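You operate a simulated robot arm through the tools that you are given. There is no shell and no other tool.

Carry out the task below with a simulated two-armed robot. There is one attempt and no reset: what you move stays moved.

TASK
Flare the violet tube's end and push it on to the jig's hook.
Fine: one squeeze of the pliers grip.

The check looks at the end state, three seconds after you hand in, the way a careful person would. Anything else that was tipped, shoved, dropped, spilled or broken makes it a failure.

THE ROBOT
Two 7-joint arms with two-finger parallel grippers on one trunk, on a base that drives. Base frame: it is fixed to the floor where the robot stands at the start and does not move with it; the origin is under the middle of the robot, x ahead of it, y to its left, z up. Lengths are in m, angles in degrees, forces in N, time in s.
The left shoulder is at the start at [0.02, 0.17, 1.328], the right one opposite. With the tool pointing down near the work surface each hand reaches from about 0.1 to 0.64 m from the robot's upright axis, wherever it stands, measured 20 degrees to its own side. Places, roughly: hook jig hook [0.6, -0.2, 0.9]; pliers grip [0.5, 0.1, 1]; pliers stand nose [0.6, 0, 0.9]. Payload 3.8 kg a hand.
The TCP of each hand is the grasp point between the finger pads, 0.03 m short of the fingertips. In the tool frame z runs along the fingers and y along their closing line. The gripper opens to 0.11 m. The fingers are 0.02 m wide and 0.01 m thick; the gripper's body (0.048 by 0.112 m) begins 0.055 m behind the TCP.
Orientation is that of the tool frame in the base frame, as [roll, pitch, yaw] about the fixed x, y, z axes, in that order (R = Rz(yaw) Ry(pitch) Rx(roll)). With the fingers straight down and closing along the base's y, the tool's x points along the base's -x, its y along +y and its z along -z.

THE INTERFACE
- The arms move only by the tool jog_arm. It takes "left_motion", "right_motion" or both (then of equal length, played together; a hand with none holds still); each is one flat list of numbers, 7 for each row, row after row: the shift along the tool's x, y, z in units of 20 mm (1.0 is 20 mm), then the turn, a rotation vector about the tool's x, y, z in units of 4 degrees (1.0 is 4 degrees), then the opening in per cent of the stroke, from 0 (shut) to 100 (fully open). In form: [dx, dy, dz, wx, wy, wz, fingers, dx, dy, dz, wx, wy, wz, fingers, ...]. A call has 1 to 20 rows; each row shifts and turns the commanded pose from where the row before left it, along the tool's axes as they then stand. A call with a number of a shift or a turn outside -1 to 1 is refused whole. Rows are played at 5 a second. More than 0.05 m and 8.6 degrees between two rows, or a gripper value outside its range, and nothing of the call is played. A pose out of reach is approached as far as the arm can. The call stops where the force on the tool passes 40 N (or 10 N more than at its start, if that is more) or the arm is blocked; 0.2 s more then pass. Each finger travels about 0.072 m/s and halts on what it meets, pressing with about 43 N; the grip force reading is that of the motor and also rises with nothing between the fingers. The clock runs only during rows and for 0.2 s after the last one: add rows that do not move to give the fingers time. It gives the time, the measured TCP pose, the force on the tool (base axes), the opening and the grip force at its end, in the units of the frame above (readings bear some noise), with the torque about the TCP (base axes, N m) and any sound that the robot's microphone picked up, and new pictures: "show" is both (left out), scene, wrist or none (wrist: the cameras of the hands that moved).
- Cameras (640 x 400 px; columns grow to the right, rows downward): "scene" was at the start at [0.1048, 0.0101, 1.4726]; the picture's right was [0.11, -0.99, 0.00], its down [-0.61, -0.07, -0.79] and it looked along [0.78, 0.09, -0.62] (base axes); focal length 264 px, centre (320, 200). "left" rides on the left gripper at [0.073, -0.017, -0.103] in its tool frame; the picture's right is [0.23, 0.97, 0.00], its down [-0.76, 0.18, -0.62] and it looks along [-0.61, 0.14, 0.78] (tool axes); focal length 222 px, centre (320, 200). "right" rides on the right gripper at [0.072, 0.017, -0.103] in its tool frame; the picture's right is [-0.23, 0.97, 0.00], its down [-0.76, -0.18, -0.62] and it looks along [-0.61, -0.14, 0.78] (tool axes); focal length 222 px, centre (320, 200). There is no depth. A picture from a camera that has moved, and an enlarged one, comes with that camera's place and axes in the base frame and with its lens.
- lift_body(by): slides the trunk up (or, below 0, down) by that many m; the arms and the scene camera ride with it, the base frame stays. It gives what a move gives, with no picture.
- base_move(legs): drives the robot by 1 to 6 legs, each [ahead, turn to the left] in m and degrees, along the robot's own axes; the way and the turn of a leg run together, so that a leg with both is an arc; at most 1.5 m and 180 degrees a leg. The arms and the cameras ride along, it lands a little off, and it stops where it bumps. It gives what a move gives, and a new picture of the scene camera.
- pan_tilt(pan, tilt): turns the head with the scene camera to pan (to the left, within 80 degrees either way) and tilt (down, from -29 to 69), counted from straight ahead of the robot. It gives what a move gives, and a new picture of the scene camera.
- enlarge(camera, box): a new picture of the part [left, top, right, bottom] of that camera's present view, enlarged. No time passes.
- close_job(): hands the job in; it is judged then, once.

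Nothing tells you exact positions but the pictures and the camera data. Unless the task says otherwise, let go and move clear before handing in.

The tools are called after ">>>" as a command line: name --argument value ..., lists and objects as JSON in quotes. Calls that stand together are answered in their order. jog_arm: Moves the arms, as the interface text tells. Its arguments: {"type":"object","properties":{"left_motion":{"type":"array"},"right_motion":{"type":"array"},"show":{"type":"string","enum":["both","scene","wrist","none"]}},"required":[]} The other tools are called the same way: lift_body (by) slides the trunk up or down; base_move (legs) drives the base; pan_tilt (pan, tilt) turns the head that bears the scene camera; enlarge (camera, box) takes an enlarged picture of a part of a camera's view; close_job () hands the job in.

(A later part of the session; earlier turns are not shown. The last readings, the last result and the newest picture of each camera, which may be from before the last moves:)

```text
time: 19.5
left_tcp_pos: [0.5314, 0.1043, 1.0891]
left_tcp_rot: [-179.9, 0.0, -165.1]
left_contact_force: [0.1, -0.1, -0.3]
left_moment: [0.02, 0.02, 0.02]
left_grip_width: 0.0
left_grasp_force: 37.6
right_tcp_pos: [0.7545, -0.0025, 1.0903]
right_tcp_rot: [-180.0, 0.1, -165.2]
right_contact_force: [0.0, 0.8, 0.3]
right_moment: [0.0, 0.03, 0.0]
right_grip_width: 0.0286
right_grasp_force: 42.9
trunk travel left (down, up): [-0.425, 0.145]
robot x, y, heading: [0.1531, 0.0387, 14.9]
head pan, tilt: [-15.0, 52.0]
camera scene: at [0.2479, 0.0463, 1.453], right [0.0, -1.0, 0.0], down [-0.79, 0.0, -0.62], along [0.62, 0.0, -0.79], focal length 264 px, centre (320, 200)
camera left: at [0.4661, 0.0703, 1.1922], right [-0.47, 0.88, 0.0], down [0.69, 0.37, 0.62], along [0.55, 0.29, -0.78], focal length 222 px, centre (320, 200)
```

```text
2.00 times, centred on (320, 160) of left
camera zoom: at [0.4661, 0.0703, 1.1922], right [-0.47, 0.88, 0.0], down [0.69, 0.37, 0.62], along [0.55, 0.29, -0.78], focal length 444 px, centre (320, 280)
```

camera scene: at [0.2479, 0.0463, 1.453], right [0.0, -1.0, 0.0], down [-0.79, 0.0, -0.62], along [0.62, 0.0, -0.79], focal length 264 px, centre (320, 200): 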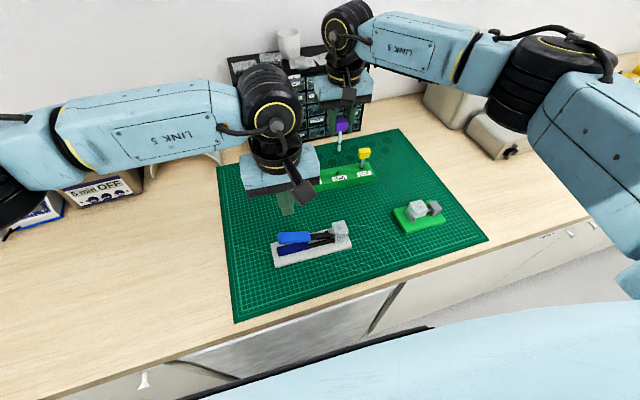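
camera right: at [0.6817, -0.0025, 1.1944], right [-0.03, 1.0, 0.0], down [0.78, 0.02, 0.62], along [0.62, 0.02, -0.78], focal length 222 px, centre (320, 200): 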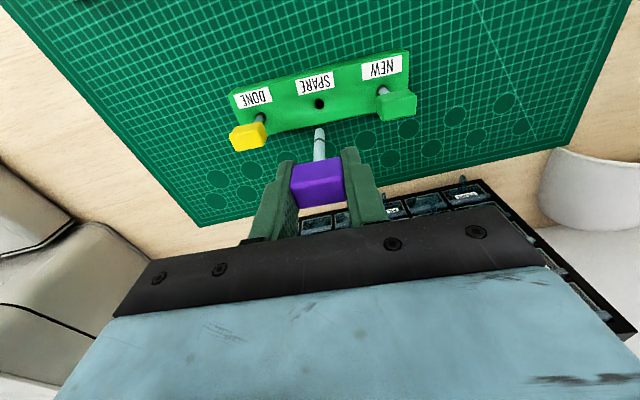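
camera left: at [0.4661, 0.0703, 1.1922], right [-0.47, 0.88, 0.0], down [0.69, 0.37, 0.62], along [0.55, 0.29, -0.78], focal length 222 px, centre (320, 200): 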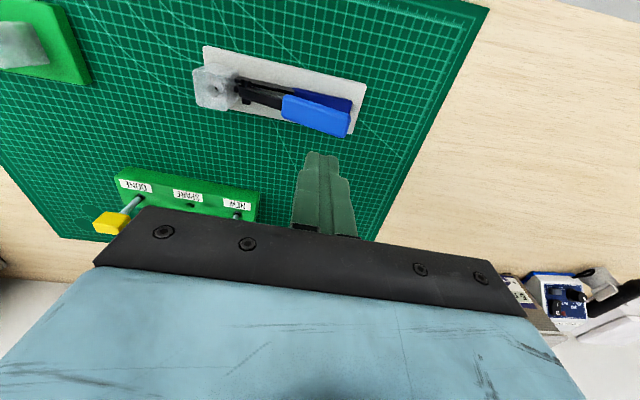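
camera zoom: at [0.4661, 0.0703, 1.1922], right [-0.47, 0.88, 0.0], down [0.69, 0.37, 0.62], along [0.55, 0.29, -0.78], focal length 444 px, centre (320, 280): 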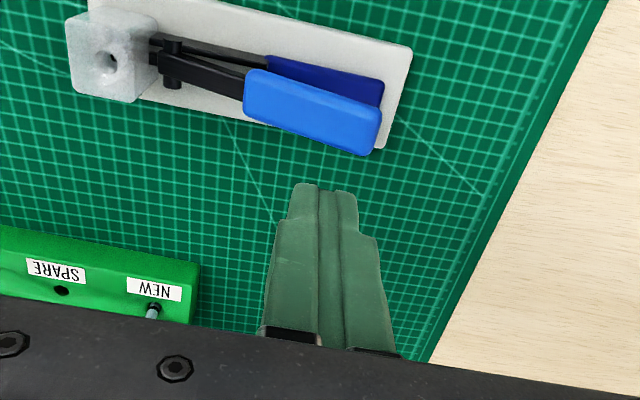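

>>> jog_arm --left_motion '[0, 0.3, 0.97, 0, 0, 0, 0, 0, 0.3, 0.97, 0, 0, 0, 0, 0, 0, 0, 1, 0, 0, 0, 0, 0, 0, 1, 0, 0, 0, 0, 0, 0, 1, 0, 0, 0, 0, 0, 0, 1, 0, 0, 0, 0, 0, 0, 1, 0, 0, 0]' --right_motion '[0, 0, -0.5, 0, 0, 0, 0, 0, 0, -0.5, 0, 0, 0, 0, 0, 0, -0.5, 0, 0, 0, 0, 0, 0, 0, 0, 0, 0, 0, 0, 0, 0, 0, 0, 0, 0, 0, 0, 0, 0, 0, 0, 0, 0, 0, 0, 0, 0, 0, 0]'

>>> enlarge --camera "left" --box '[160, 60, 480, 260]'

>>> enlarge --camera "scene" --box '[230, 170, 390, 270]'

```text
time: 21.1
left_tcp_pos: [0.5281, 0.116, 1.0509]
left_tcp_rot: [-160.0, 0.1, -165.1]
left_contact_force: [-0.9, 1.3, 0.6]
left_moment: [0.01, 0.01, -0.01]
left_grip_width: 0.0002
left_grasp_force: 37.4
right_tcp_pos: [0.7546, -0.0019, 1.1208]
right_tcp_rot: [180.0, 0.0, -165.1]
right_contact_force: [0.1, 1.6, -0.1]
right_moment: [0.04, -0.03, -0.03]
right_grip_width: 0.0289
right_grasp_force: 42.9
trunk travel left (down, up): [-0.425, 0.145]
robot x, y, heading: [0.1547, 0.0418, 14.7]
head pan, tilt: [-15.0, 52.0]
camera scene: at [0.2476, 0.0473, 1.453], right [0.0, -1.0, 0.0], down [-0.79, 0.0, -0.62], along [0.62, 0.0, -0.79], focal length 264 px, centre (320, 200)
camera right: at [0.6815, -0.0026, 1.224], right [-0.03, 1.0, 0.0], down [0.78, 0.02, 0.62], along [0.62, 0.02, -0.78], focal length 222 px, centre (320, 200)
camera left: at [0.453, 0.1178, 1.1535], right [-0.45, 0.83, -0.34], down [0.64, 0.56, 0.52], along [0.62, 0.02, -0.78], focal length 222 px, centre (320, 200)
```

scene: 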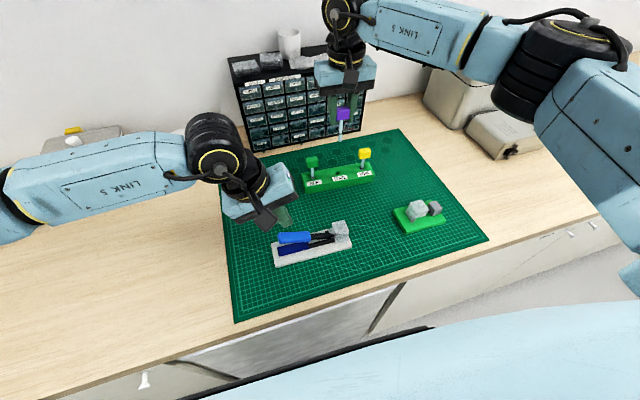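
right: 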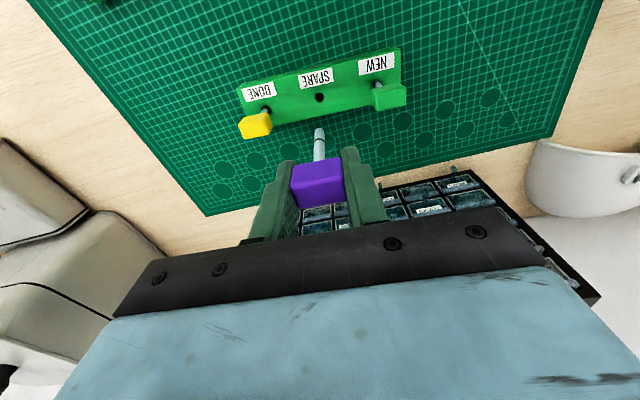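
left: 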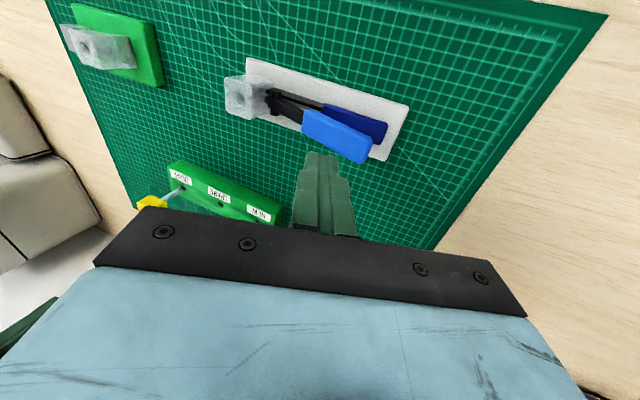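

```text
2.00 times, centred on (320, 160) of left
camera zoom: at [0.453, 0.1178, 1.1535], right [-0.45, 0.83, -0.34], down [0.64, 0.56, 0.52], along [0.62, 0.02, -0.78], focal length 444 px, centre (320, 280)
```

zoom: 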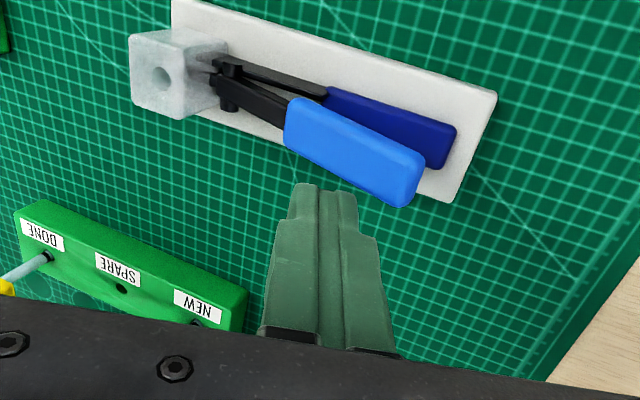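

```text
4.00 times, centred on (310, 220) of scene
camera zoom: at [0.2476, 0.0473, 1.453], right [0.0, -1.0, 0.0], down [-0.79, 0.0, -0.62], along [0.62, 0.0, -0.79], focal length 1056 px, centre (360, 120)
```

zoom: 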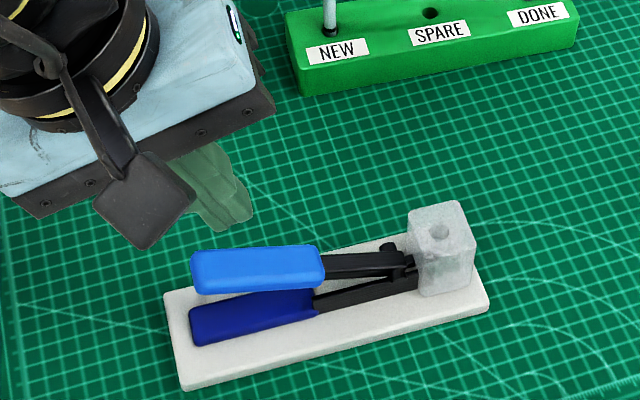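

>>> jog_arm --right_motion '[0.94, 0.272, 0.1, 0, 0, 0, 0, 0.94, 0.272, 0.1, 0, 0, 0, 0, 0.94, 0.272, 0.1, 0, 0, 0, 0, 0.94, 0.272, 0.1, 0, 0, 0, 0, 0.94, 0.272, 0.1, 0, 0, 0, 0, 0.94, 0.272, 0.1, 0, 0, 0, 0, 0.94, 0.272, 0.1, 0, 0, 0, 0, 0.94, 0.272, 0.1, 0, 0, 0, 0, 0.94, 0.272, 0.1, 0, 0, 0, 0, 0.94, 0.272, 0.1, 0, 0, 0, 0]'

>>> enlarge --camera "right" --box '[240, 60, 400, 160]'

>>> enlarge --camera "scene" --box '[280, 160, 400, 260]'

>>> enlarge --camera "left" --box '[160, 30, 352, 150]'

```text
time: 23.3
left_tcp_pos: [0.5273, 0.1168, 1.0516]
left_tcp_rot: [-159.9, 0.1, -165.1]
left_contact_force: [-1.0, -0.2, 0.2]
left_moment: [-0.01, 0.03, 0.0]
left_grip_width: 0.0001
left_grasp_force: 37.8
right_tcp_pos: [0.5576, 0.0025, 1.1013]
right_tcp_rot: [180.0, 0.0, -165.2]
right_contact_force: [0.0, -0.2, -0.9]
right_moment: [-0.01, 0.01, -0.03]
right_grip_width: 0.029
right_grasp_force: 42.7
trunk travel left (down, up): [-0.425, 0.145]
robot x, y, heading: [0.1509, 0.0423, 15.0]
head pan, tilt: [-15.0, 52.0]
camera scene: at [0.2475, 0.0468, 1.453], right [0.0, -1.0, 0.0], down [-0.79, 0.0, -0.62], along [0.62, 0.0, -0.79], focal length 264 px, centre (320, 200)
camera right: at [0.4849, 0.0016, 1.2034], right [-0.03, 1.0, 0.0], down [0.78, 0.02, 0.62], along [0.62, 0.02, -0.78], focal length 222 px, centre (320, 200)
```

scene: 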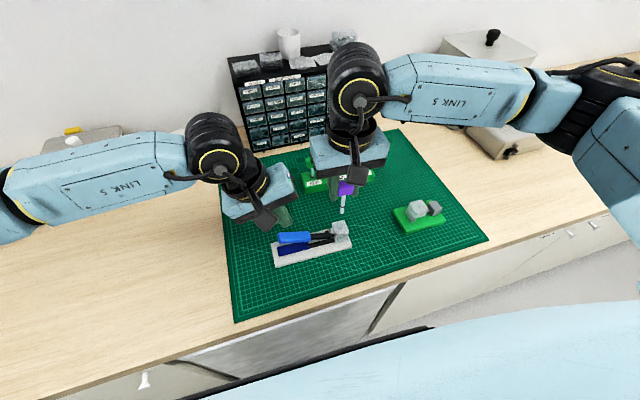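
right: 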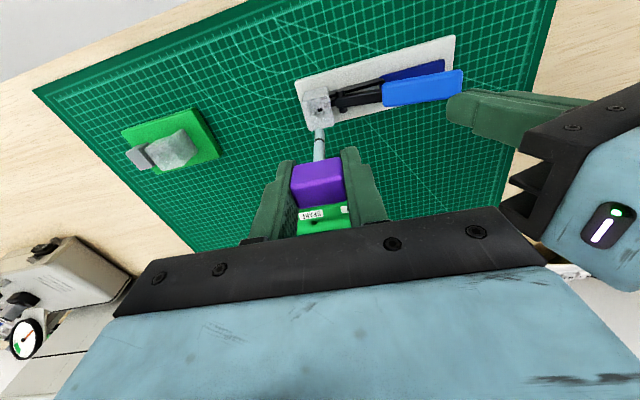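

```text
4.00 times, centred on (320, 110) of right
camera zoom: at [0.4849, 0.0016, 1.2034], right [-0.03, 1.0, 0.0], down [0.78, 0.02, 0.62], along [0.62, 0.02, -0.78], focal length 888 px, centre (320, 560)
```

zoom: 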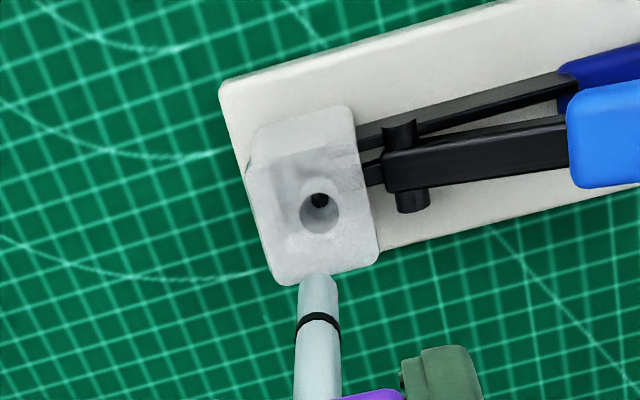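

```text
4.00 times, centred on (340, 210) of scene
camera zoom: at [0.2475, 0.0468, 1.453], right [0.0, -1.0, 0.0], down [-0.79, 0.0, -0.62], along [0.62, 0.0, -0.79], focal length 1056 px, centre (240, 160)
```

zoom: 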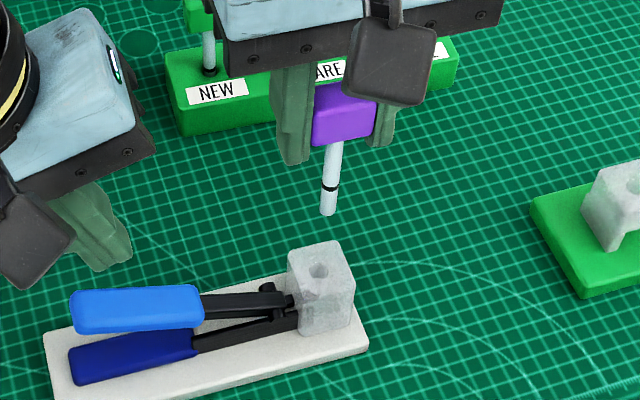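

```text
3.33 times, centred on (256, 90) of left
camera zoom: at [0.4531, 0.1174, 1.1535], right [-0.45, 0.83, -0.33], down [0.64, 0.56, 0.53], along [0.62, 0.03, -0.78], focal length 740 px, centre (533, 567)
```

zoom: 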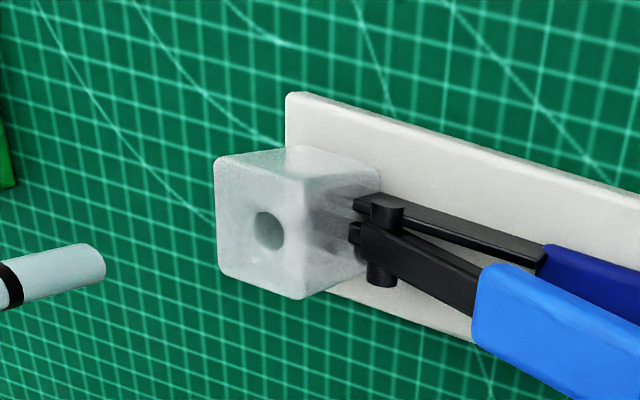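

>>> jog_arm --right_motion '[-0.15, 0, 0.75, 0, 0, 0, 0, 0, 0, 0.75, 0, 0, 0, 0, 0, 0, 0.75, 0, 0, 0, 0]' --show "scene"

>>> enlarge --camera "right" --box '[240, 60, 400, 160]'

>>> enlarge --camera "scene" --box '[290, 190, 386, 250]'

>>> enlarge --camera "left" --box '[160, 30, 352, 150]'

```text
time: 24.1
left_tcp_pos: [0.5277, 0.1164, 1.0512]
left_tcp_rot: [-160.1, -0.1, -165.0]
left_contact_force: [-0.2, -0.1, -0.2]
left_moment: [0.02, -0.04, 0.01]
left_grip_width: 0.0
left_grasp_force: 37.8
right_tcp_pos: [0.5621, 0.0025, 1.0559]
right_tcp_rot: [180.0, 0.1, -165.2]
right_contact_force: [0.3, -0.1, 0.3]
right_moment: [0.0, -0.04, -0.02]
right_grip_width: 0.0286
right_grasp_force: 42.8
trunk travel left (down, up): [-0.425, 0.145]
robot x, y, heading: [0.1559, 0.0397, 15.0]
head pan, tilt: [-15.0, 52.0]
camera scene: at [0.2479, 0.0469, 1.453], right [0.0, -1.0, 0.0], down [-0.79, 0.0, -0.62], along [0.62, 0.0, -0.79], focal length 264 px, centre (320, 200)
```

scene: 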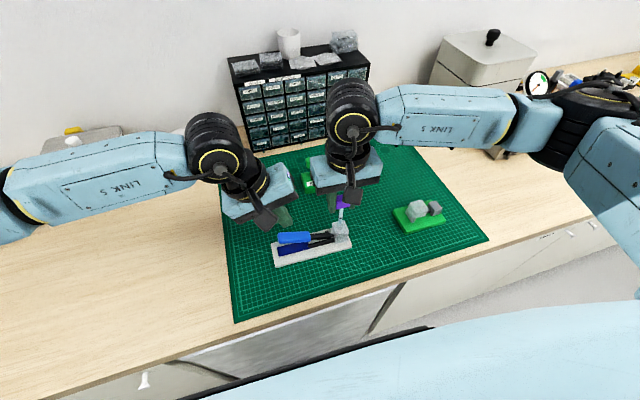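

```text
4.00 times, centred on (320, 110) of right
camera zoom: at [0.4893, 0.0026, 1.1586], right [-0.03, 1.0, 0.0], down [0.78, 0.02, 0.62], along [0.62, 0.02, -0.78], focal length 888 px, centre (320, 560)
```

zoom: 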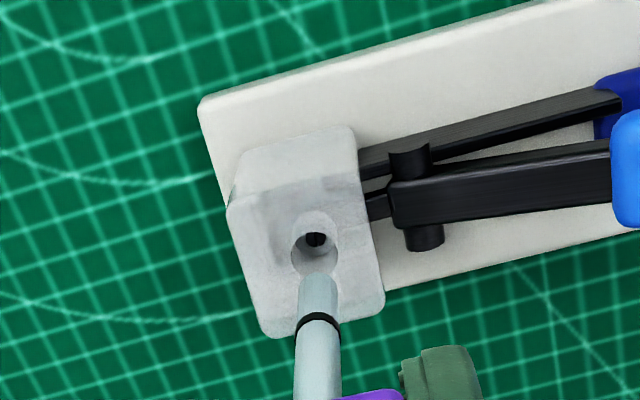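

```text
6.67 times, centred on (338, 220) of scene
camera zoom: at [0.2479, 0.0469, 1.453], right [0.0, -1.0, 0.0], down [-0.79, 0.0, -0.62], along [0.62, 0.0, -0.79], focal length 1760 px, centre (200, 67)
```

zoom: 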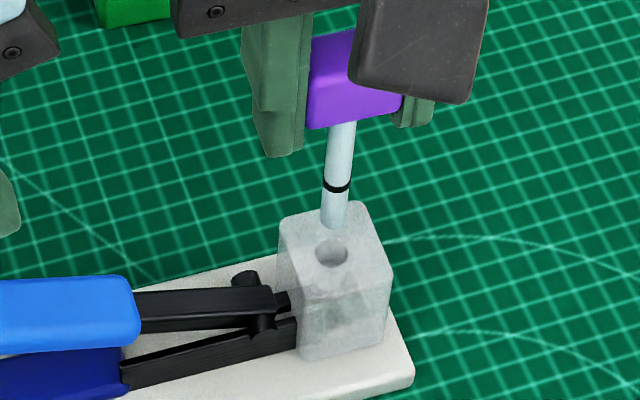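

```text
3.33 times, centred on (256, 90) of left
camera zoom: at [0.4534, 0.1174, 1.1534], right [-0.46, 0.83, -0.33], down [0.64, 0.56, 0.53], along [0.62, 0.03, -0.78], focal length 740 px, centre (533, 567)
```

zoom: 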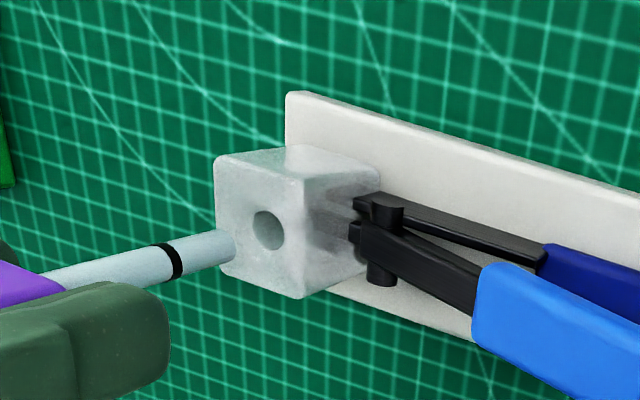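

>>> jog_arm --right_motion '[0.045, -0.03, 0.25, 0, 0, 0, 0, 0, 0, 0.25, 0, 0, 0, 0, 0, 0, 0.15, 0, 0, 0, 0, 0, 0, 0, 0, 0, 0, 0]' --show "none"

>>> enlarge --camera "right" --box '[280, 80, 376, 140]'

>>> enlarge --camera "scene" --box '[310, 200, 374, 240]'

>>> enlarge --camera "left" --box '[190, 60, 286, 120]'

```text
time: 25.1
left_tcp_pos: [0.5267, 0.1178, 1.0504]
left_tcp_rot: [-160.0, 0.0, -165.1]
left_contact_force: [-0.8, 0.8, -0.6]
left_moment: [0.01, 0.01, -0.01]
left_grip_width: 0.0
left_grasp_force: 37.5
right_tcp_pos: [0.5615, 0.003, 1.042]
right_tcp_rot: [-180.0, 0.0, -165.3]
right_contact_force: [0.1, 0.4, -0.3]
right_moment: [0.0, -0.02, 0.02]
right_grip_width: 0.0286
right_grasp_force: 42.7
trunk travel left (down, up): [-0.425, 0.145]
robot x, y, heading: [0.1546, 0.0405, 14.7]
head pan, tilt: [-15.0, 52.0]
```

```text
6.67 times, centred on (328, 110) of right
camera zoom: at [0.4884, 0.0015, 1.1456], right [-0.03, 1.0, 0.0], down [0.78, 0.02, 0.62], along [0.62, 0.02, -0.78], focal length 1481 px, centre (267, 800)
```

zoom: 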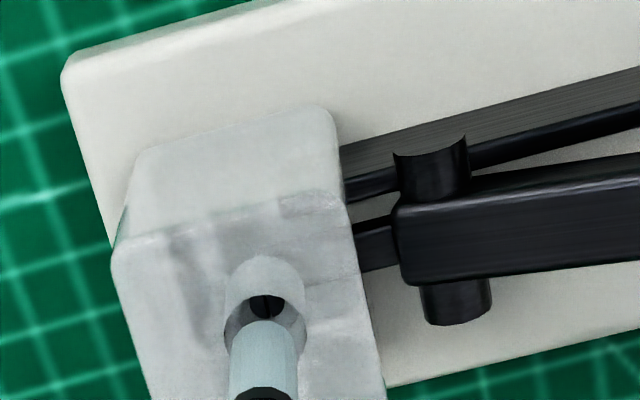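

```text
10.00 times, centred on (342, 220) of scene
camera zoom: at [0.2478, 0.0469, 1.453], right [0.0, -1.0, 0.0], down [-0.79, 0.0, -0.62], along [0.62, 0.0, -0.79], focal length 2640 px, centre (100, 0)
```

zoom: 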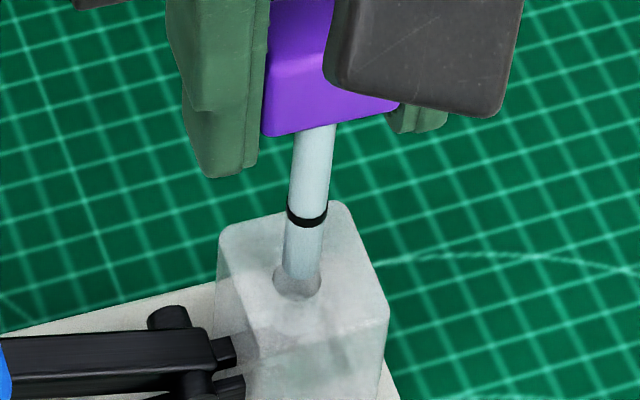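

```text
6.67 times, centred on (238, 90) of left
camera zoom: at [0.4534, 0.1175, 1.1534], right [-0.45, 0.83, -0.33], down [0.64, 0.56, 0.53], along [0.62, 0.03, -0.78], focal length 1481 px, centre (867, 933)
```

zoom: 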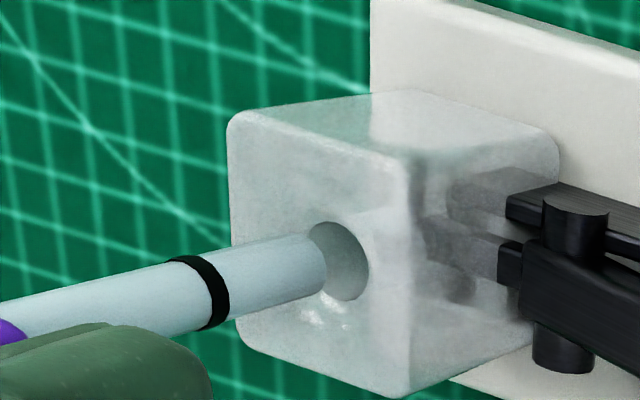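

>>> jog_arm --right_motion '[0.13, 0.06, 0, 0, 0, 0, 0, 0, 0, 0, 0, 0, 0, 0]' --show "none"

>>> enlarge --camera "right" --box '[296, 90, 344, 120]'

>>> enlarge --camera "scene" --box '[322, 210, 354, 230]'

>>> enlarge --camera "left" --box '[210, 75, 258, 105]'

```text
time: 25.7
left_tcp_pos: [0.5271, 0.1168, 1.0501]
left_tcp_rot: [-159.9, 0.0, -165.0]
left_contact_force: [0.5, 0.4, -0.4]
left_moment: [0.01, -0.01, 0.0]
left_grip_width: 0.0
left_grasp_force: 38.1
right_tcp_pos: [0.5594, 0.0024, 1.0418]
right_tcp_rot: [180.0, 0.1, -165.1]
right_contact_force: [-0.1, 0.6, 0.6]
right_moment: [0.0, 0.01, 0.01]
right_grip_width: 0.0289
right_grasp_force: 42.9
trunk travel left (down, up): [-0.425, 0.145]
robot x, y, heading: [0.1548, 0.0394, 14.8]
head pan, tilt: [-15.0, 52.0]
```

```text
13.33 times, centred on (320, 105) of right
camera zoom: at [0.4854, 0.0021, 1.1455], right [-0.03, 1.0, 0.0], down [0.78, 0.02, 0.62], along [0.62, 0.02, -0.78], focal length 2962 px, centre (320, 1467)
```

zoom: 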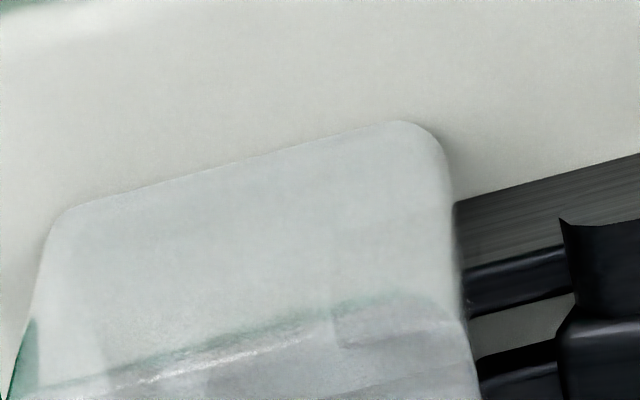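

```text
16.00 times, centred on (338, 220) of scene
camera zoom: at [0.2478, 0.0469, 1.453], right [0.0, -1.0, 0.0], down [-0.79, 0.0, -0.62], along [0.62, 0.0, -0.79], focal length 4225 px, centre (32, -120)
```

zoom: 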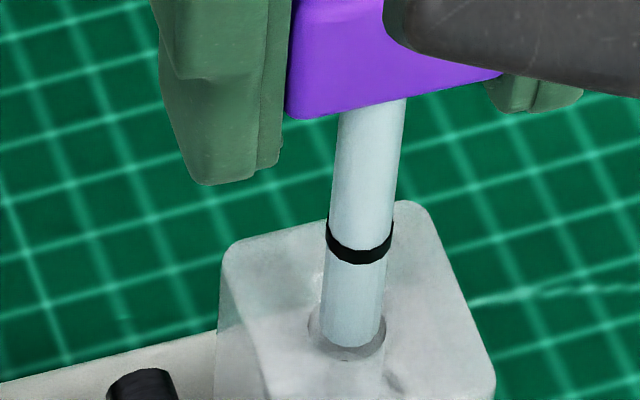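

```text
13.33 times, centred on (234, 90) of left
camera zoom: at [0.4534, 0.1174, 1.1534], right [-0.45, 0.83, -0.33], down [0.64, 0.56, 0.53], along [0.62, 0.03, -0.78], focal length 2962 px, centre (1467, 1667)
```

zoom: 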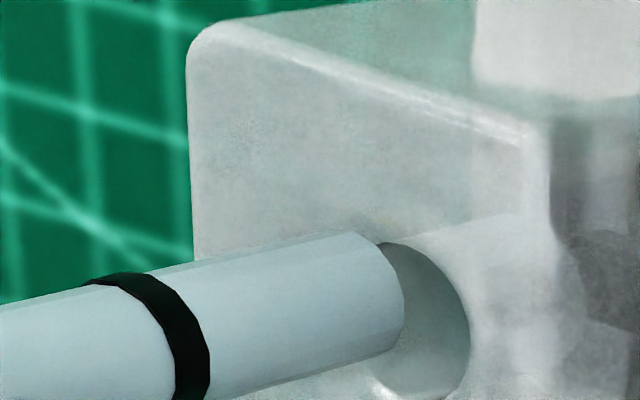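

>>> jog_arm --right_motion '[-0.08, -0.02, 0.1, 0, 0, 0, 0, 0, 0, 0.1, 0, 0, 0, 0]' --show "none"

>>> enlarge --camera "right" --box '[280, 90, 376, 150]'

>>> enlarge --camera "scene" --box '[322, 210, 354, 230]'

>>> enlarge --camera "left" --box '[218, 80, 266, 110]'

```text
time: 26.3
left_tcp_pos: [0.5269, 0.1165, 1.0516]
left_tcp_rot: [-159.9, 0.0, -165.1]
left_contact_force: [0.5, 0.1, 0.5]
left_moment: [-0.03, -0.02, -0.04]
left_grip_width: 0.0
left_grasp_force: 37.5
right_tcp_pos: [0.559, 0.0034, 1.0396]
right_tcp_rot: [-180.0, -0.1, -165.0]
right_contact_force: [-0.1, -0.2, -0.2]
right_moment: [0.01, -0.02, -0.02]
right_grip_width: 0.0287
right_grasp_force: 42.9
trunk travel left (down, up): [-0.425, 0.145]
robot x, y, heading: [0.1512, 0.0386, 15.0]
head pan, tilt: [-15.0, 52.0]
```

```text
6.67 times, centred on (328, 120) of right
camera zoom: at [0.487, 0.002, 1.1418], right [-0.03, 1.0, 0.0], down [0.78, 0.02, 0.62], along [0.62, 0.02, -0.78], focal length 1481 px, centre (267, 733)
```

zoom: 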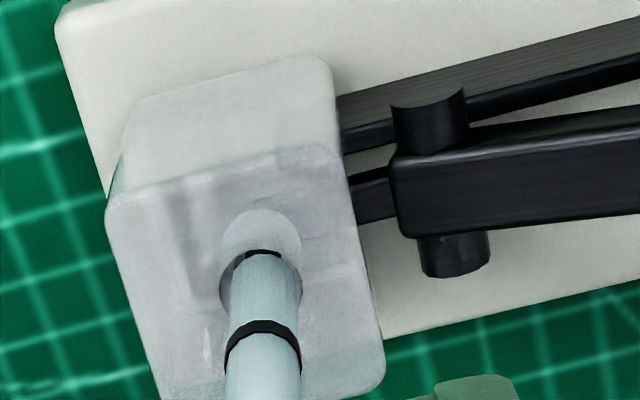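

```text
16.00 times, centred on (338, 220) of scene
camera zoom: at [0.2477, 0.0469, 1.453], right [0.0, -1.0, 0.0], down [-0.79, 0.0, -0.62], along [0.62, 0.0, -0.79], focal length 4225 px, centre (32, -120)
```

zoom: 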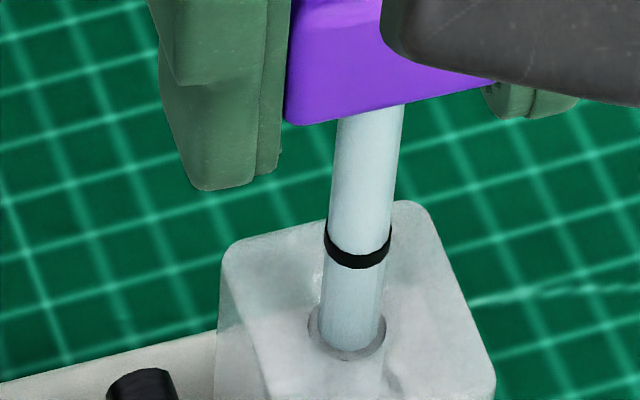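

```text
13.33 times, centred on (242, 95) of left
camera zoom: at [0.4533, 0.1174, 1.1534], right [-0.45, 0.83, -0.33], down [0.64, 0.56, 0.53], along [0.62, 0.03, -0.78], focal length 2962 px, centre (1360, 1600)
```

zoom: 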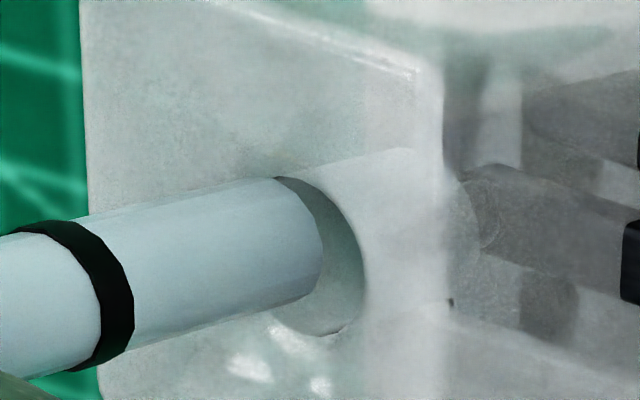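

>>> jog_arm --right_motion '[-0.055, 0.015, 0.08, 0, 0, 0, 0, 0, 0, 0.07, 0, 0, 0, 0]' --show "none"

>>> enlarge --camera "right" --box '[280, 90, 376, 150]'

>>> enlarge --camera "scene" --box '[322, 210, 354, 230]'

>>> enlarge --camera "left" --box '[218, 80, 266, 110]'

```text
time: 26.9
left_tcp_pos: [0.5277, 0.1163, 1.0502]
left_tcp_rot: [-159.9, -0.1, -165.1]
left_contact_force: [-0.3, -0.1, 0.2]
left_moment: [-0.02, -0.02, -0.01]
left_grip_width: 0.0
left_grasp_force: 37.2
right_tcp_pos: [0.561, 0.0032, 1.0362]
right_tcp_rot: [-180.0, 0.0, -165.1]
right_contact_force: [0.7, 0.1, -1.0]
right_moment: [-0.03, 0.01, 0.01]
right_grip_width: 0.0286
right_grasp_force: 43.6
trunk travel left (down, up): [-0.425, 0.145]
robot x, y, heading: [0.1576, 0.0411, 14.8]
head pan, tilt: [-15.0, 52.0]
```

```text
6.67 times, centred on (328, 120) of right
camera zoom: at [0.4881, 0.0027, 1.1385], right [-0.03, 1.0, 0.0], down [0.78, 0.02, 0.62], along [0.62, 0.02, -0.78], focal length 1481 px, centre (267, 733)
```

zoom: 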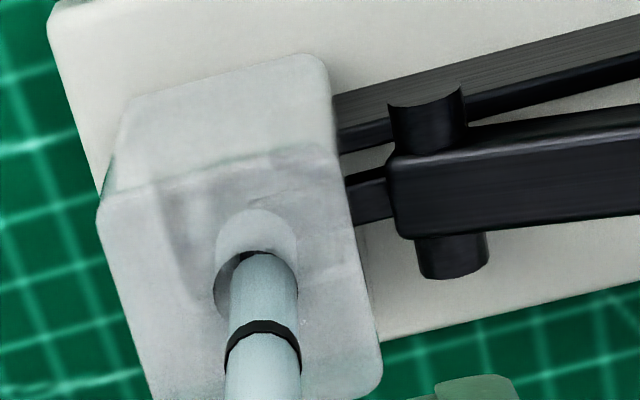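

```text
16.00 times, centred on (338, 220) of scene
camera zoom: at [0.2477, 0.0469, 1.453], right [0.0, -1.0, 0.0], down [-0.79, 0.0, -0.62], along [0.62, 0.0, -0.79], focal length 4225 px, centre (32, -120)
```

zoom: 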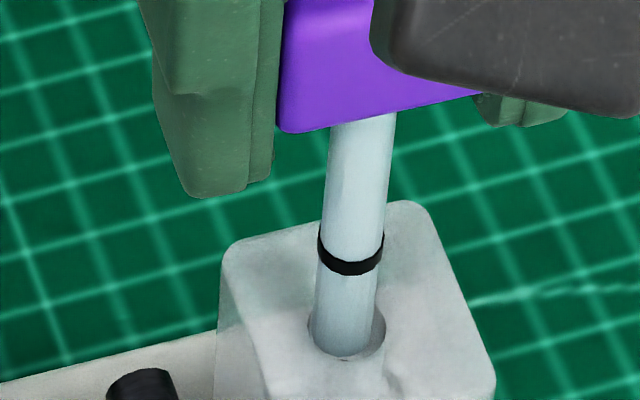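

```text
13.33 times, centred on (242, 95) of left
camera zoom: at [0.4533, 0.1174, 1.1534], right [-0.45, 0.83, -0.33], down [0.64, 0.56, 0.53], along [0.62, 0.03, -0.78], focal length 2962 px, centre (1360, 1600)
```

zoom: 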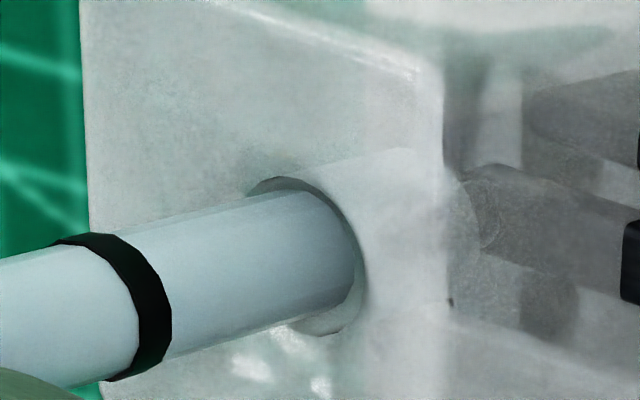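

>>> jog_arm --right_motion '[0.01, -0.038, 0, 0, 0, 0, 0, 0, 0, 0.1, 0, 0, 0, 0, 0, 0, 0.1, 0, 0, 0, 0]' --show "none"

>>> enlarge --camera "right" --box '[280, 90, 376, 150]'

>>> enlarge --camera "scene" --box '[322, 210, 354, 230]'

>>> enlarge --camera "left" --box '[218, 80, 266, 110]'

```text
time: 27.7
left_tcp_pos: [0.5279, 0.1171, 1.05]
left_tcp_rot: [-160.0, 0.0, -165.1]
left_contact_force: [-0.5, -0.2, 0.1]
left_moment: [-0.03, 0.02, 0.02]
left_grip_width: 0.0
left_grasp_force: 38.4
right_tcp_pos: [0.5611, 0.002, 1.0325]
right_tcp_rot: [-180.0, 0.0, -165.1]
right_contact_force: [0.3, 0.0, -0.2]
right_moment: [0.05, -0.02, 0.0]
right_grip_width: 0.0285
right_grasp_force: 43.1
trunk travel left (down, up): [-0.425, 0.145]
robot x, y, heading: [0.1554, 0.0395, 15.0]
head pan, tilt: [-15.0, 52.0]
```

```text
6.67 times, centred on (328, 120) of right
camera zoom: at [0.4881, 0.0019, 1.1345], right [-0.03, 1.0, 0.0], down [0.78, 0.02, 0.62], along [0.62, 0.02, -0.78], focal length 1481 px, centre (267, 733)
```

zoom: 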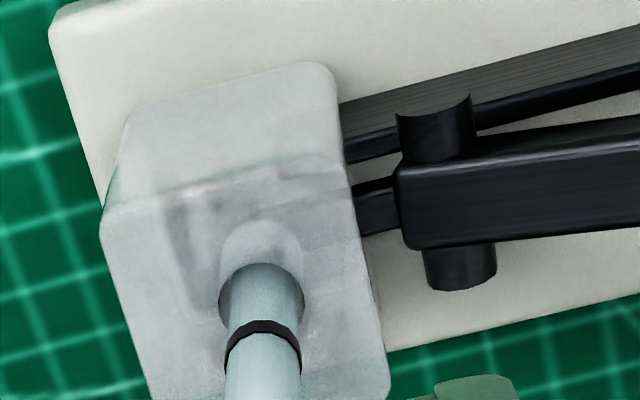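

```text
16.00 times, centred on (338, 220) of scene
camera zoom: at [0.2478, 0.0469, 1.453], right [0.0, -1.0, 0.0], down [-0.79, 0.0, -0.62], along [0.62, 0.0, -0.79], focal length 4225 px, centre (32, -120)
```

zoom: 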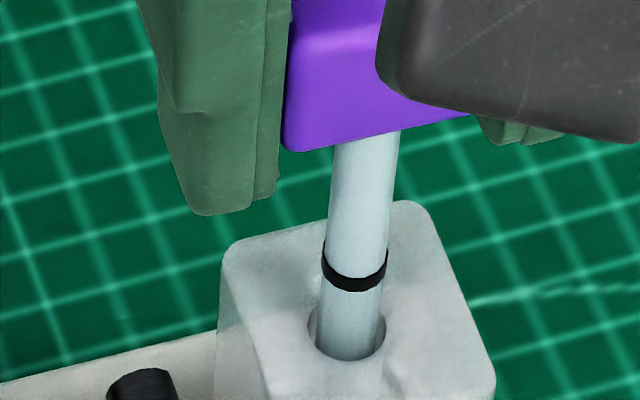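

```text
13.33 times, centred on (242, 95) of left
camera zoom: at [0.4534, 0.1174, 1.1534], right [-0.45, 0.83, -0.33], down [0.64, 0.56, 0.53], along [0.62, 0.03, -0.78], focal length 2962 px, centre (1360, 1600)
```

zoom: 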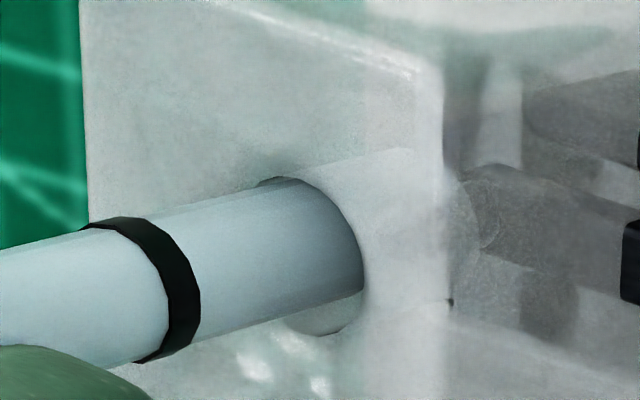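

>>> jog_arm --right_motion '[-0.04, 0, 0, 0, 0, 0, 0, 0, 0, 0.15, 0, 0, 0, 0, 0, 0, 0.15, 0, 0, 0, 0, 0, 0, 0, 0, 0, 0, 0]' --show "none"

>>> enlarge --camera "right" --box '[280, 90, 376, 150]'

>>> enlarge --camera "scene" --box '[322, 210, 354, 230]'

>>> enlarge --camera "left" --box '[218, 80, 266, 110]'

```text
time: 28.7
left_tcp_pos: [0.5278, 0.1153, 1.0501]
left_tcp_rot: [-160.0, 0.0, -165.1]
left_contact_force: [0.5, 0.8, -0.8]
left_moment: [-0.02, -0.01, 0.02]
left_grip_width: 0.0002
left_grasp_force: 37.6
right_tcp_pos: [0.5623, 0.0017, 1.026]
right_tcp_rot: [-180.0, 0.1, -165.2]
right_contact_force: [-0.2, 0.9, 0.7]
right_moment: [0.03, 0.03, -0.03]
right_grip_width: 0.0286
right_grasp_force: 43.0
trunk travel left (down, up): [-0.425, 0.145]
robot x, y, heading: [0.1553, 0.0392, 14.9]
head pan, tilt: [-15.0, 52.0]
```

```text
6.67 times, centred on (328, 120) of right
camera zoom: at [0.4892, 0.0019, 1.1287], right [-0.03, 1.0, 0.0], down [0.78, 0.02, 0.62], along [0.62, 0.02, -0.78], focal length 1481 px, centre (267, 733)
```

zoom: 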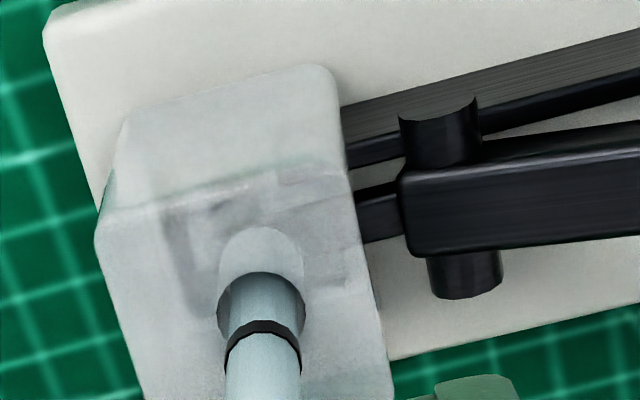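

```text
16.00 times, centred on (338, 220) of scene
camera zoom: at [0.2477, 0.0469, 1.453], right [0.0, -1.0, 0.0], down [-0.79, 0.0, -0.62], along [0.62, 0.0, -0.79], focal length 4225 px, centre (32, -120)
```

zoom: 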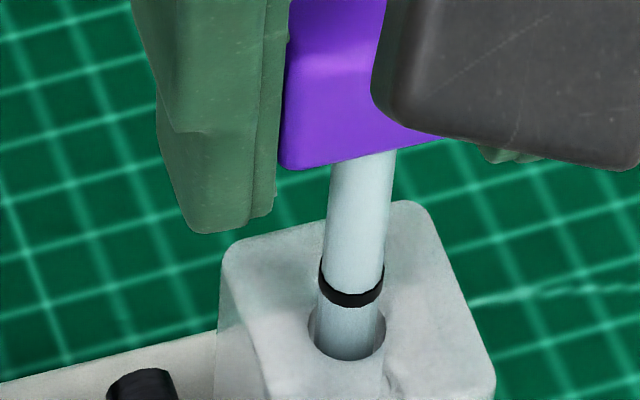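

```text
13.33 times, centred on (242, 95) of left
camera zoom: at [0.4533, 0.1174, 1.1534], right [-0.45, 0.83, -0.33], down [0.64, 0.56, 0.53], along [0.62, 0.03, -0.78], focal length 2962 px, centre (1360, 1600)
```

zoom: 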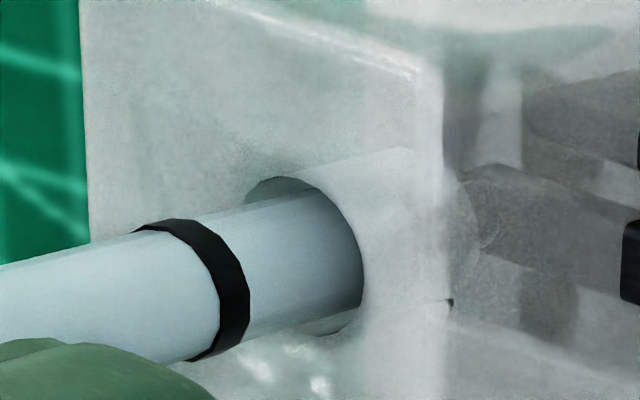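

>>> jog_arm --right_motion '[0, 0, 0.15, 0, 0, 0, 0, 0, 0, 0.15, 0, 0, 0, 0, 0, 0, 0, 0, 0, 0, 0]' --show "none"

>>> enlarge --camera "right" --box '[280, 90, 376, 150]'

>>> enlarge --camera "scene" --box '[322, 210, 354, 230]'

>>> enlarge --camera "left" --box '[218, 80, 266, 110]'

```text
time: 29.5
left_tcp_pos: [0.5257, 0.1165, 1.0505]
left_tcp_rot: [-159.9, 0.1, -165.1]
left_contact_force: [-0.2, 0.2, 0.0]
left_moment: [-0.02, 0.01, 0.01]
left_grip_width: 0.0001
left_grasp_force: 37.7
right_tcp_pos: [0.5613, 0.0025, 1.0207]
right_tcp_rot: [-180.0, 0.1, -165.2]
right_contact_force: [0.6, -1.1, 6.0]
right_moment: [-0.08, -0.03, 0.01]
right_grip_width: 0.0286
right_grasp_force: 42.8
trunk travel left (down, up): [-0.425, 0.145]
robot x, y, heading: [0.158, 0.0442, 14.7]
head pan, tilt: [-15.0, 52.0]
```

```text
6.67 times, centred on (328, 120) of right
camera zoom: at [0.489, 0.0021, 1.1232], right [-0.03, 1.0, 0.0], down [0.78, 0.02, 0.62], along [0.62, 0.02, -0.78], focal length 1481 px, centre (267, 733)
```

zoom: 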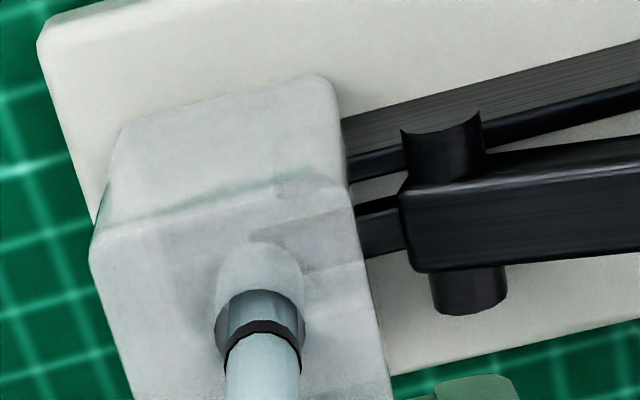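

```text
16.00 times, centred on (338, 220) of scene
camera zoom: at [0.2474, 0.0468, 1.4531], right [0.0, -1.0, 0.0], down [-0.79, 0.0, -0.62], along [0.62, 0.0, -0.79], focal length 4225 px, centre (32, -120)
```

zoom: 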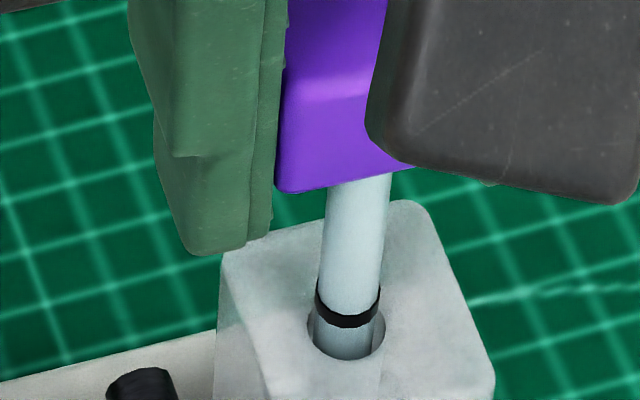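

```text
13.33 times, centred on (242, 95) of left
camera zoom: at [0.4531, 0.1174, 1.1536], right [-0.45, 0.83, -0.33], down [0.64, 0.56, 0.53], along [0.62, 0.03, -0.78], focal length 2962 px, centre (1360, 1600)
```

zoom: 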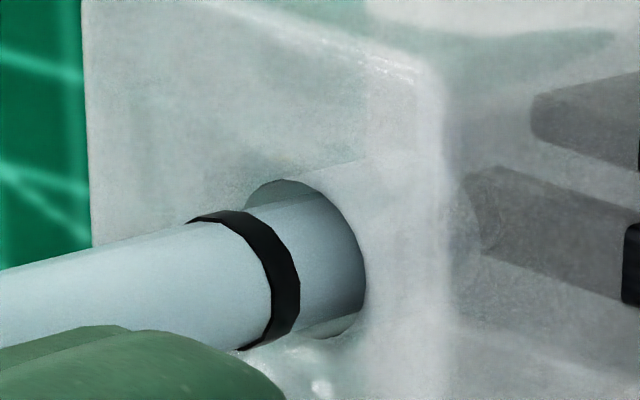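

>>> jog_arm --right_motion '[0, 0, 0.1, 0, 0, 0, 0, 0, 0, 0.1, 0, 0, 0, 0, 0, 0, 0, 0, 0, 0, 0]' --show "none"

>>> enlarge --camera "scene" --box '[322, 210, 354, 230]'

>>> enlarge --camera "left" --box '[218, 80, 266, 110]'

```text
time: 30.3
left_tcp_pos: [0.5274, 0.1163, 1.0497]
left_tcp_rot: [-160.0, 0.1, -165.1]
left_contact_force: [-0.7, 0.4, -0.8]
left_moment: [0.01, 0.02, 0.0]
left_grip_width: 0.0
left_grasp_force: 37.9
right_tcp_pos: [0.5626, 0.0044, 1.0205]
right_tcp_rot: [179.8, 0.4, -165.2]
right_contact_force: [-4.2, -1.5, 14.4]
right_moment: [-0.18, 0.4, -0.01]
right_grip_width: 0.0288
right_grasp_force: 43.0
trunk travel left (down, up): [-0.425, 0.145]
robot x, y, heading: [0.1525, 0.0412, 14.6]
head pan, tilt: [-15.0, 52.0]
stopped in row 3 (right hand): the force on the tool passed its limit at 40 N (the readings are from after the stop); the commanded pose is now the measured one
```

```text
16.00 times, centred on (338, 220) of scene
camera zoom: at [0.247, 0.0467, 1.4529], right [0.0, -1.0, 0.0], down [-0.79, 0.0, -0.62], along [0.62, 0.0, -0.79], focal length 4225 px, centre (32, -120)
```

zoom: 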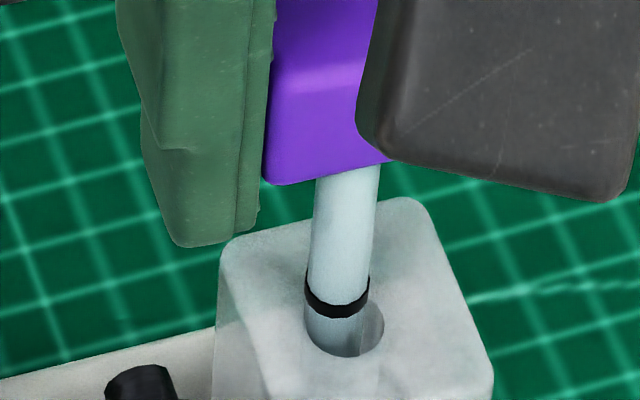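

```text
13.33 times, centred on (242, 95) of left
camera zoom: at [0.4527, 0.1172, 1.1534], right [-0.45, 0.83, -0.33], down [0.64, 0.56, 0.53], along [0.62, 0.03, -0.78], focal length 2962 px, centre (1360, 1600)
```

zoom: 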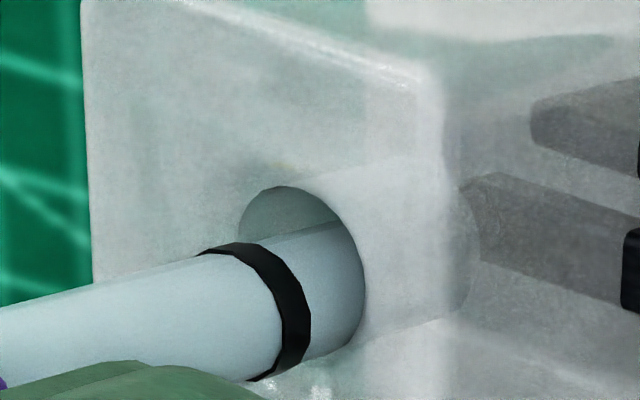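

>>> jog_arm --right_motion '[0, 0, -0.2, 0, 0, 0, 0, 0, 0, -0.8, 0, 0, 0, 0, 0, 0, -1, 0, 0, 0, 0, -0.9, -0.21, 0, 0, 0, 0, 0, -0.9, -0.21, 0, 0, 0, 0, 0, -0.9, -0.21, 0, 0, 0, 0, 0, -0.9, -0.21, 0, 0, 0, 0, 0]'

>>> enlarge --camera "right" --box '[272, 0, 368, 60]'

>>> enlarge --camera "right" --box '[240, 80, 400, 220]'

```text
time: 31.9
left_tcp_pos: [0.5275, 0.1176, 1.0494]
left_tcp_rot: [-159.8, 0.0, -165.2]
left_contact_force: [0.8, -0.2, 0.8]
left_moment: [0.01, -0.05, -0.03]
left_grip_width: 0.0001
left_grasp_force: 38.5
right_tcp_pos: [0.637, 0.0049, 1.0592]
right_tcp_rot: [179.7, 0.4, -165.1]
right_contact_force: [0.5, -0.1, -0.6]
right_moment: [0.01, 0.0, 0.0]
right_grip_width: 0.0287
right_grasp_force: 43.1
trunk travel left (down, up): [-0.425, 0.145]
robot x, y, heading: [0.154, 0.0428, 15.1]
head pan, tilt: [-15.0, 52.0]
camera scene: at [0.248, 0.0469, 1.453], right [0.0, -1.0, 0.0], down [-0.79, 0.0, -0.62], along [0.62, 0.0, -0.79], focal length 264 px, centre (320, 200)
camera right: at [0.5644, 0.0051, 1.1615], right [-0.03, 1.0, 0.0], down [0.78, 0.02, 0.63], along [0.63, 0.02, -0.78], focal length 222 px, centre (320, 200)
```

scene: 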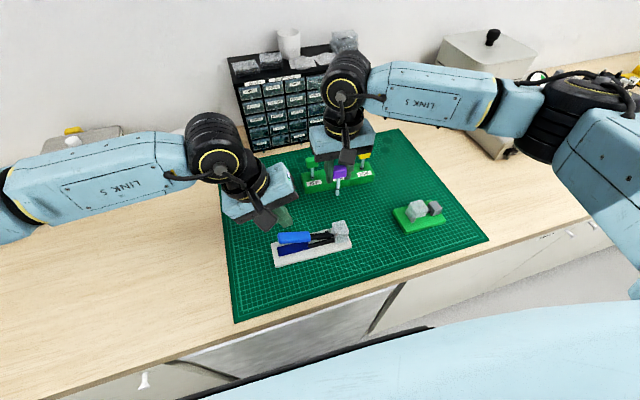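
right: 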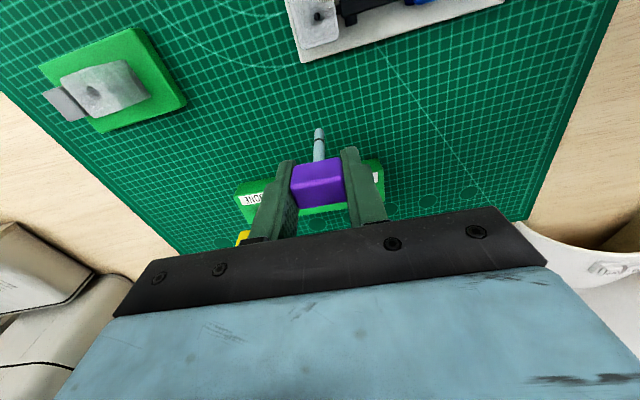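

```text
6.67 times, centred on (320, 30) of right
camera zoom: at [0.5644, 0.0051, 1.1615], right [-0.03, 1.0, 0.0], down [0.78, 0.02, 0.63], along [0.63, 0.02, -0.78], focal length 1481 px, centre (320, 1333)
```

zoom: 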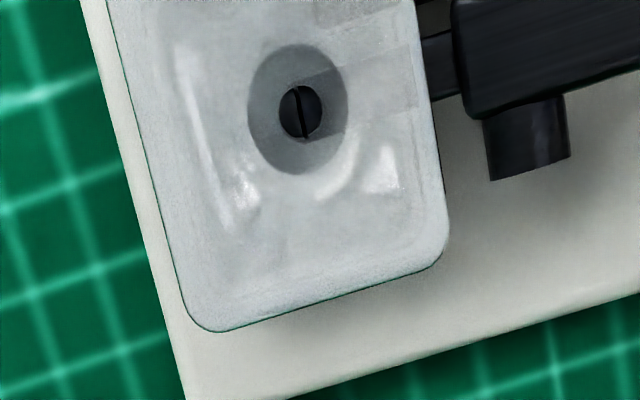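

```text
2.86 times, centred on (320, 150) of right
camera zoom: at [0.5644, 0.0051, 1.1615], right [-0.03, 1.0, 0.0], down [0.78, 0.02, 0.63], along [0.63, 0.02, -0.78], focal length 635 px, centre (320, 343)
```

zoom: 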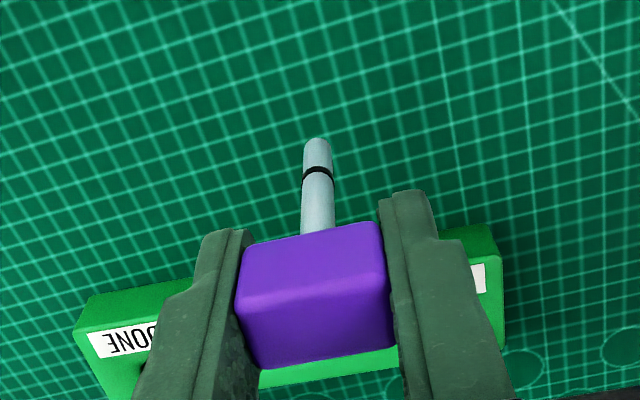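

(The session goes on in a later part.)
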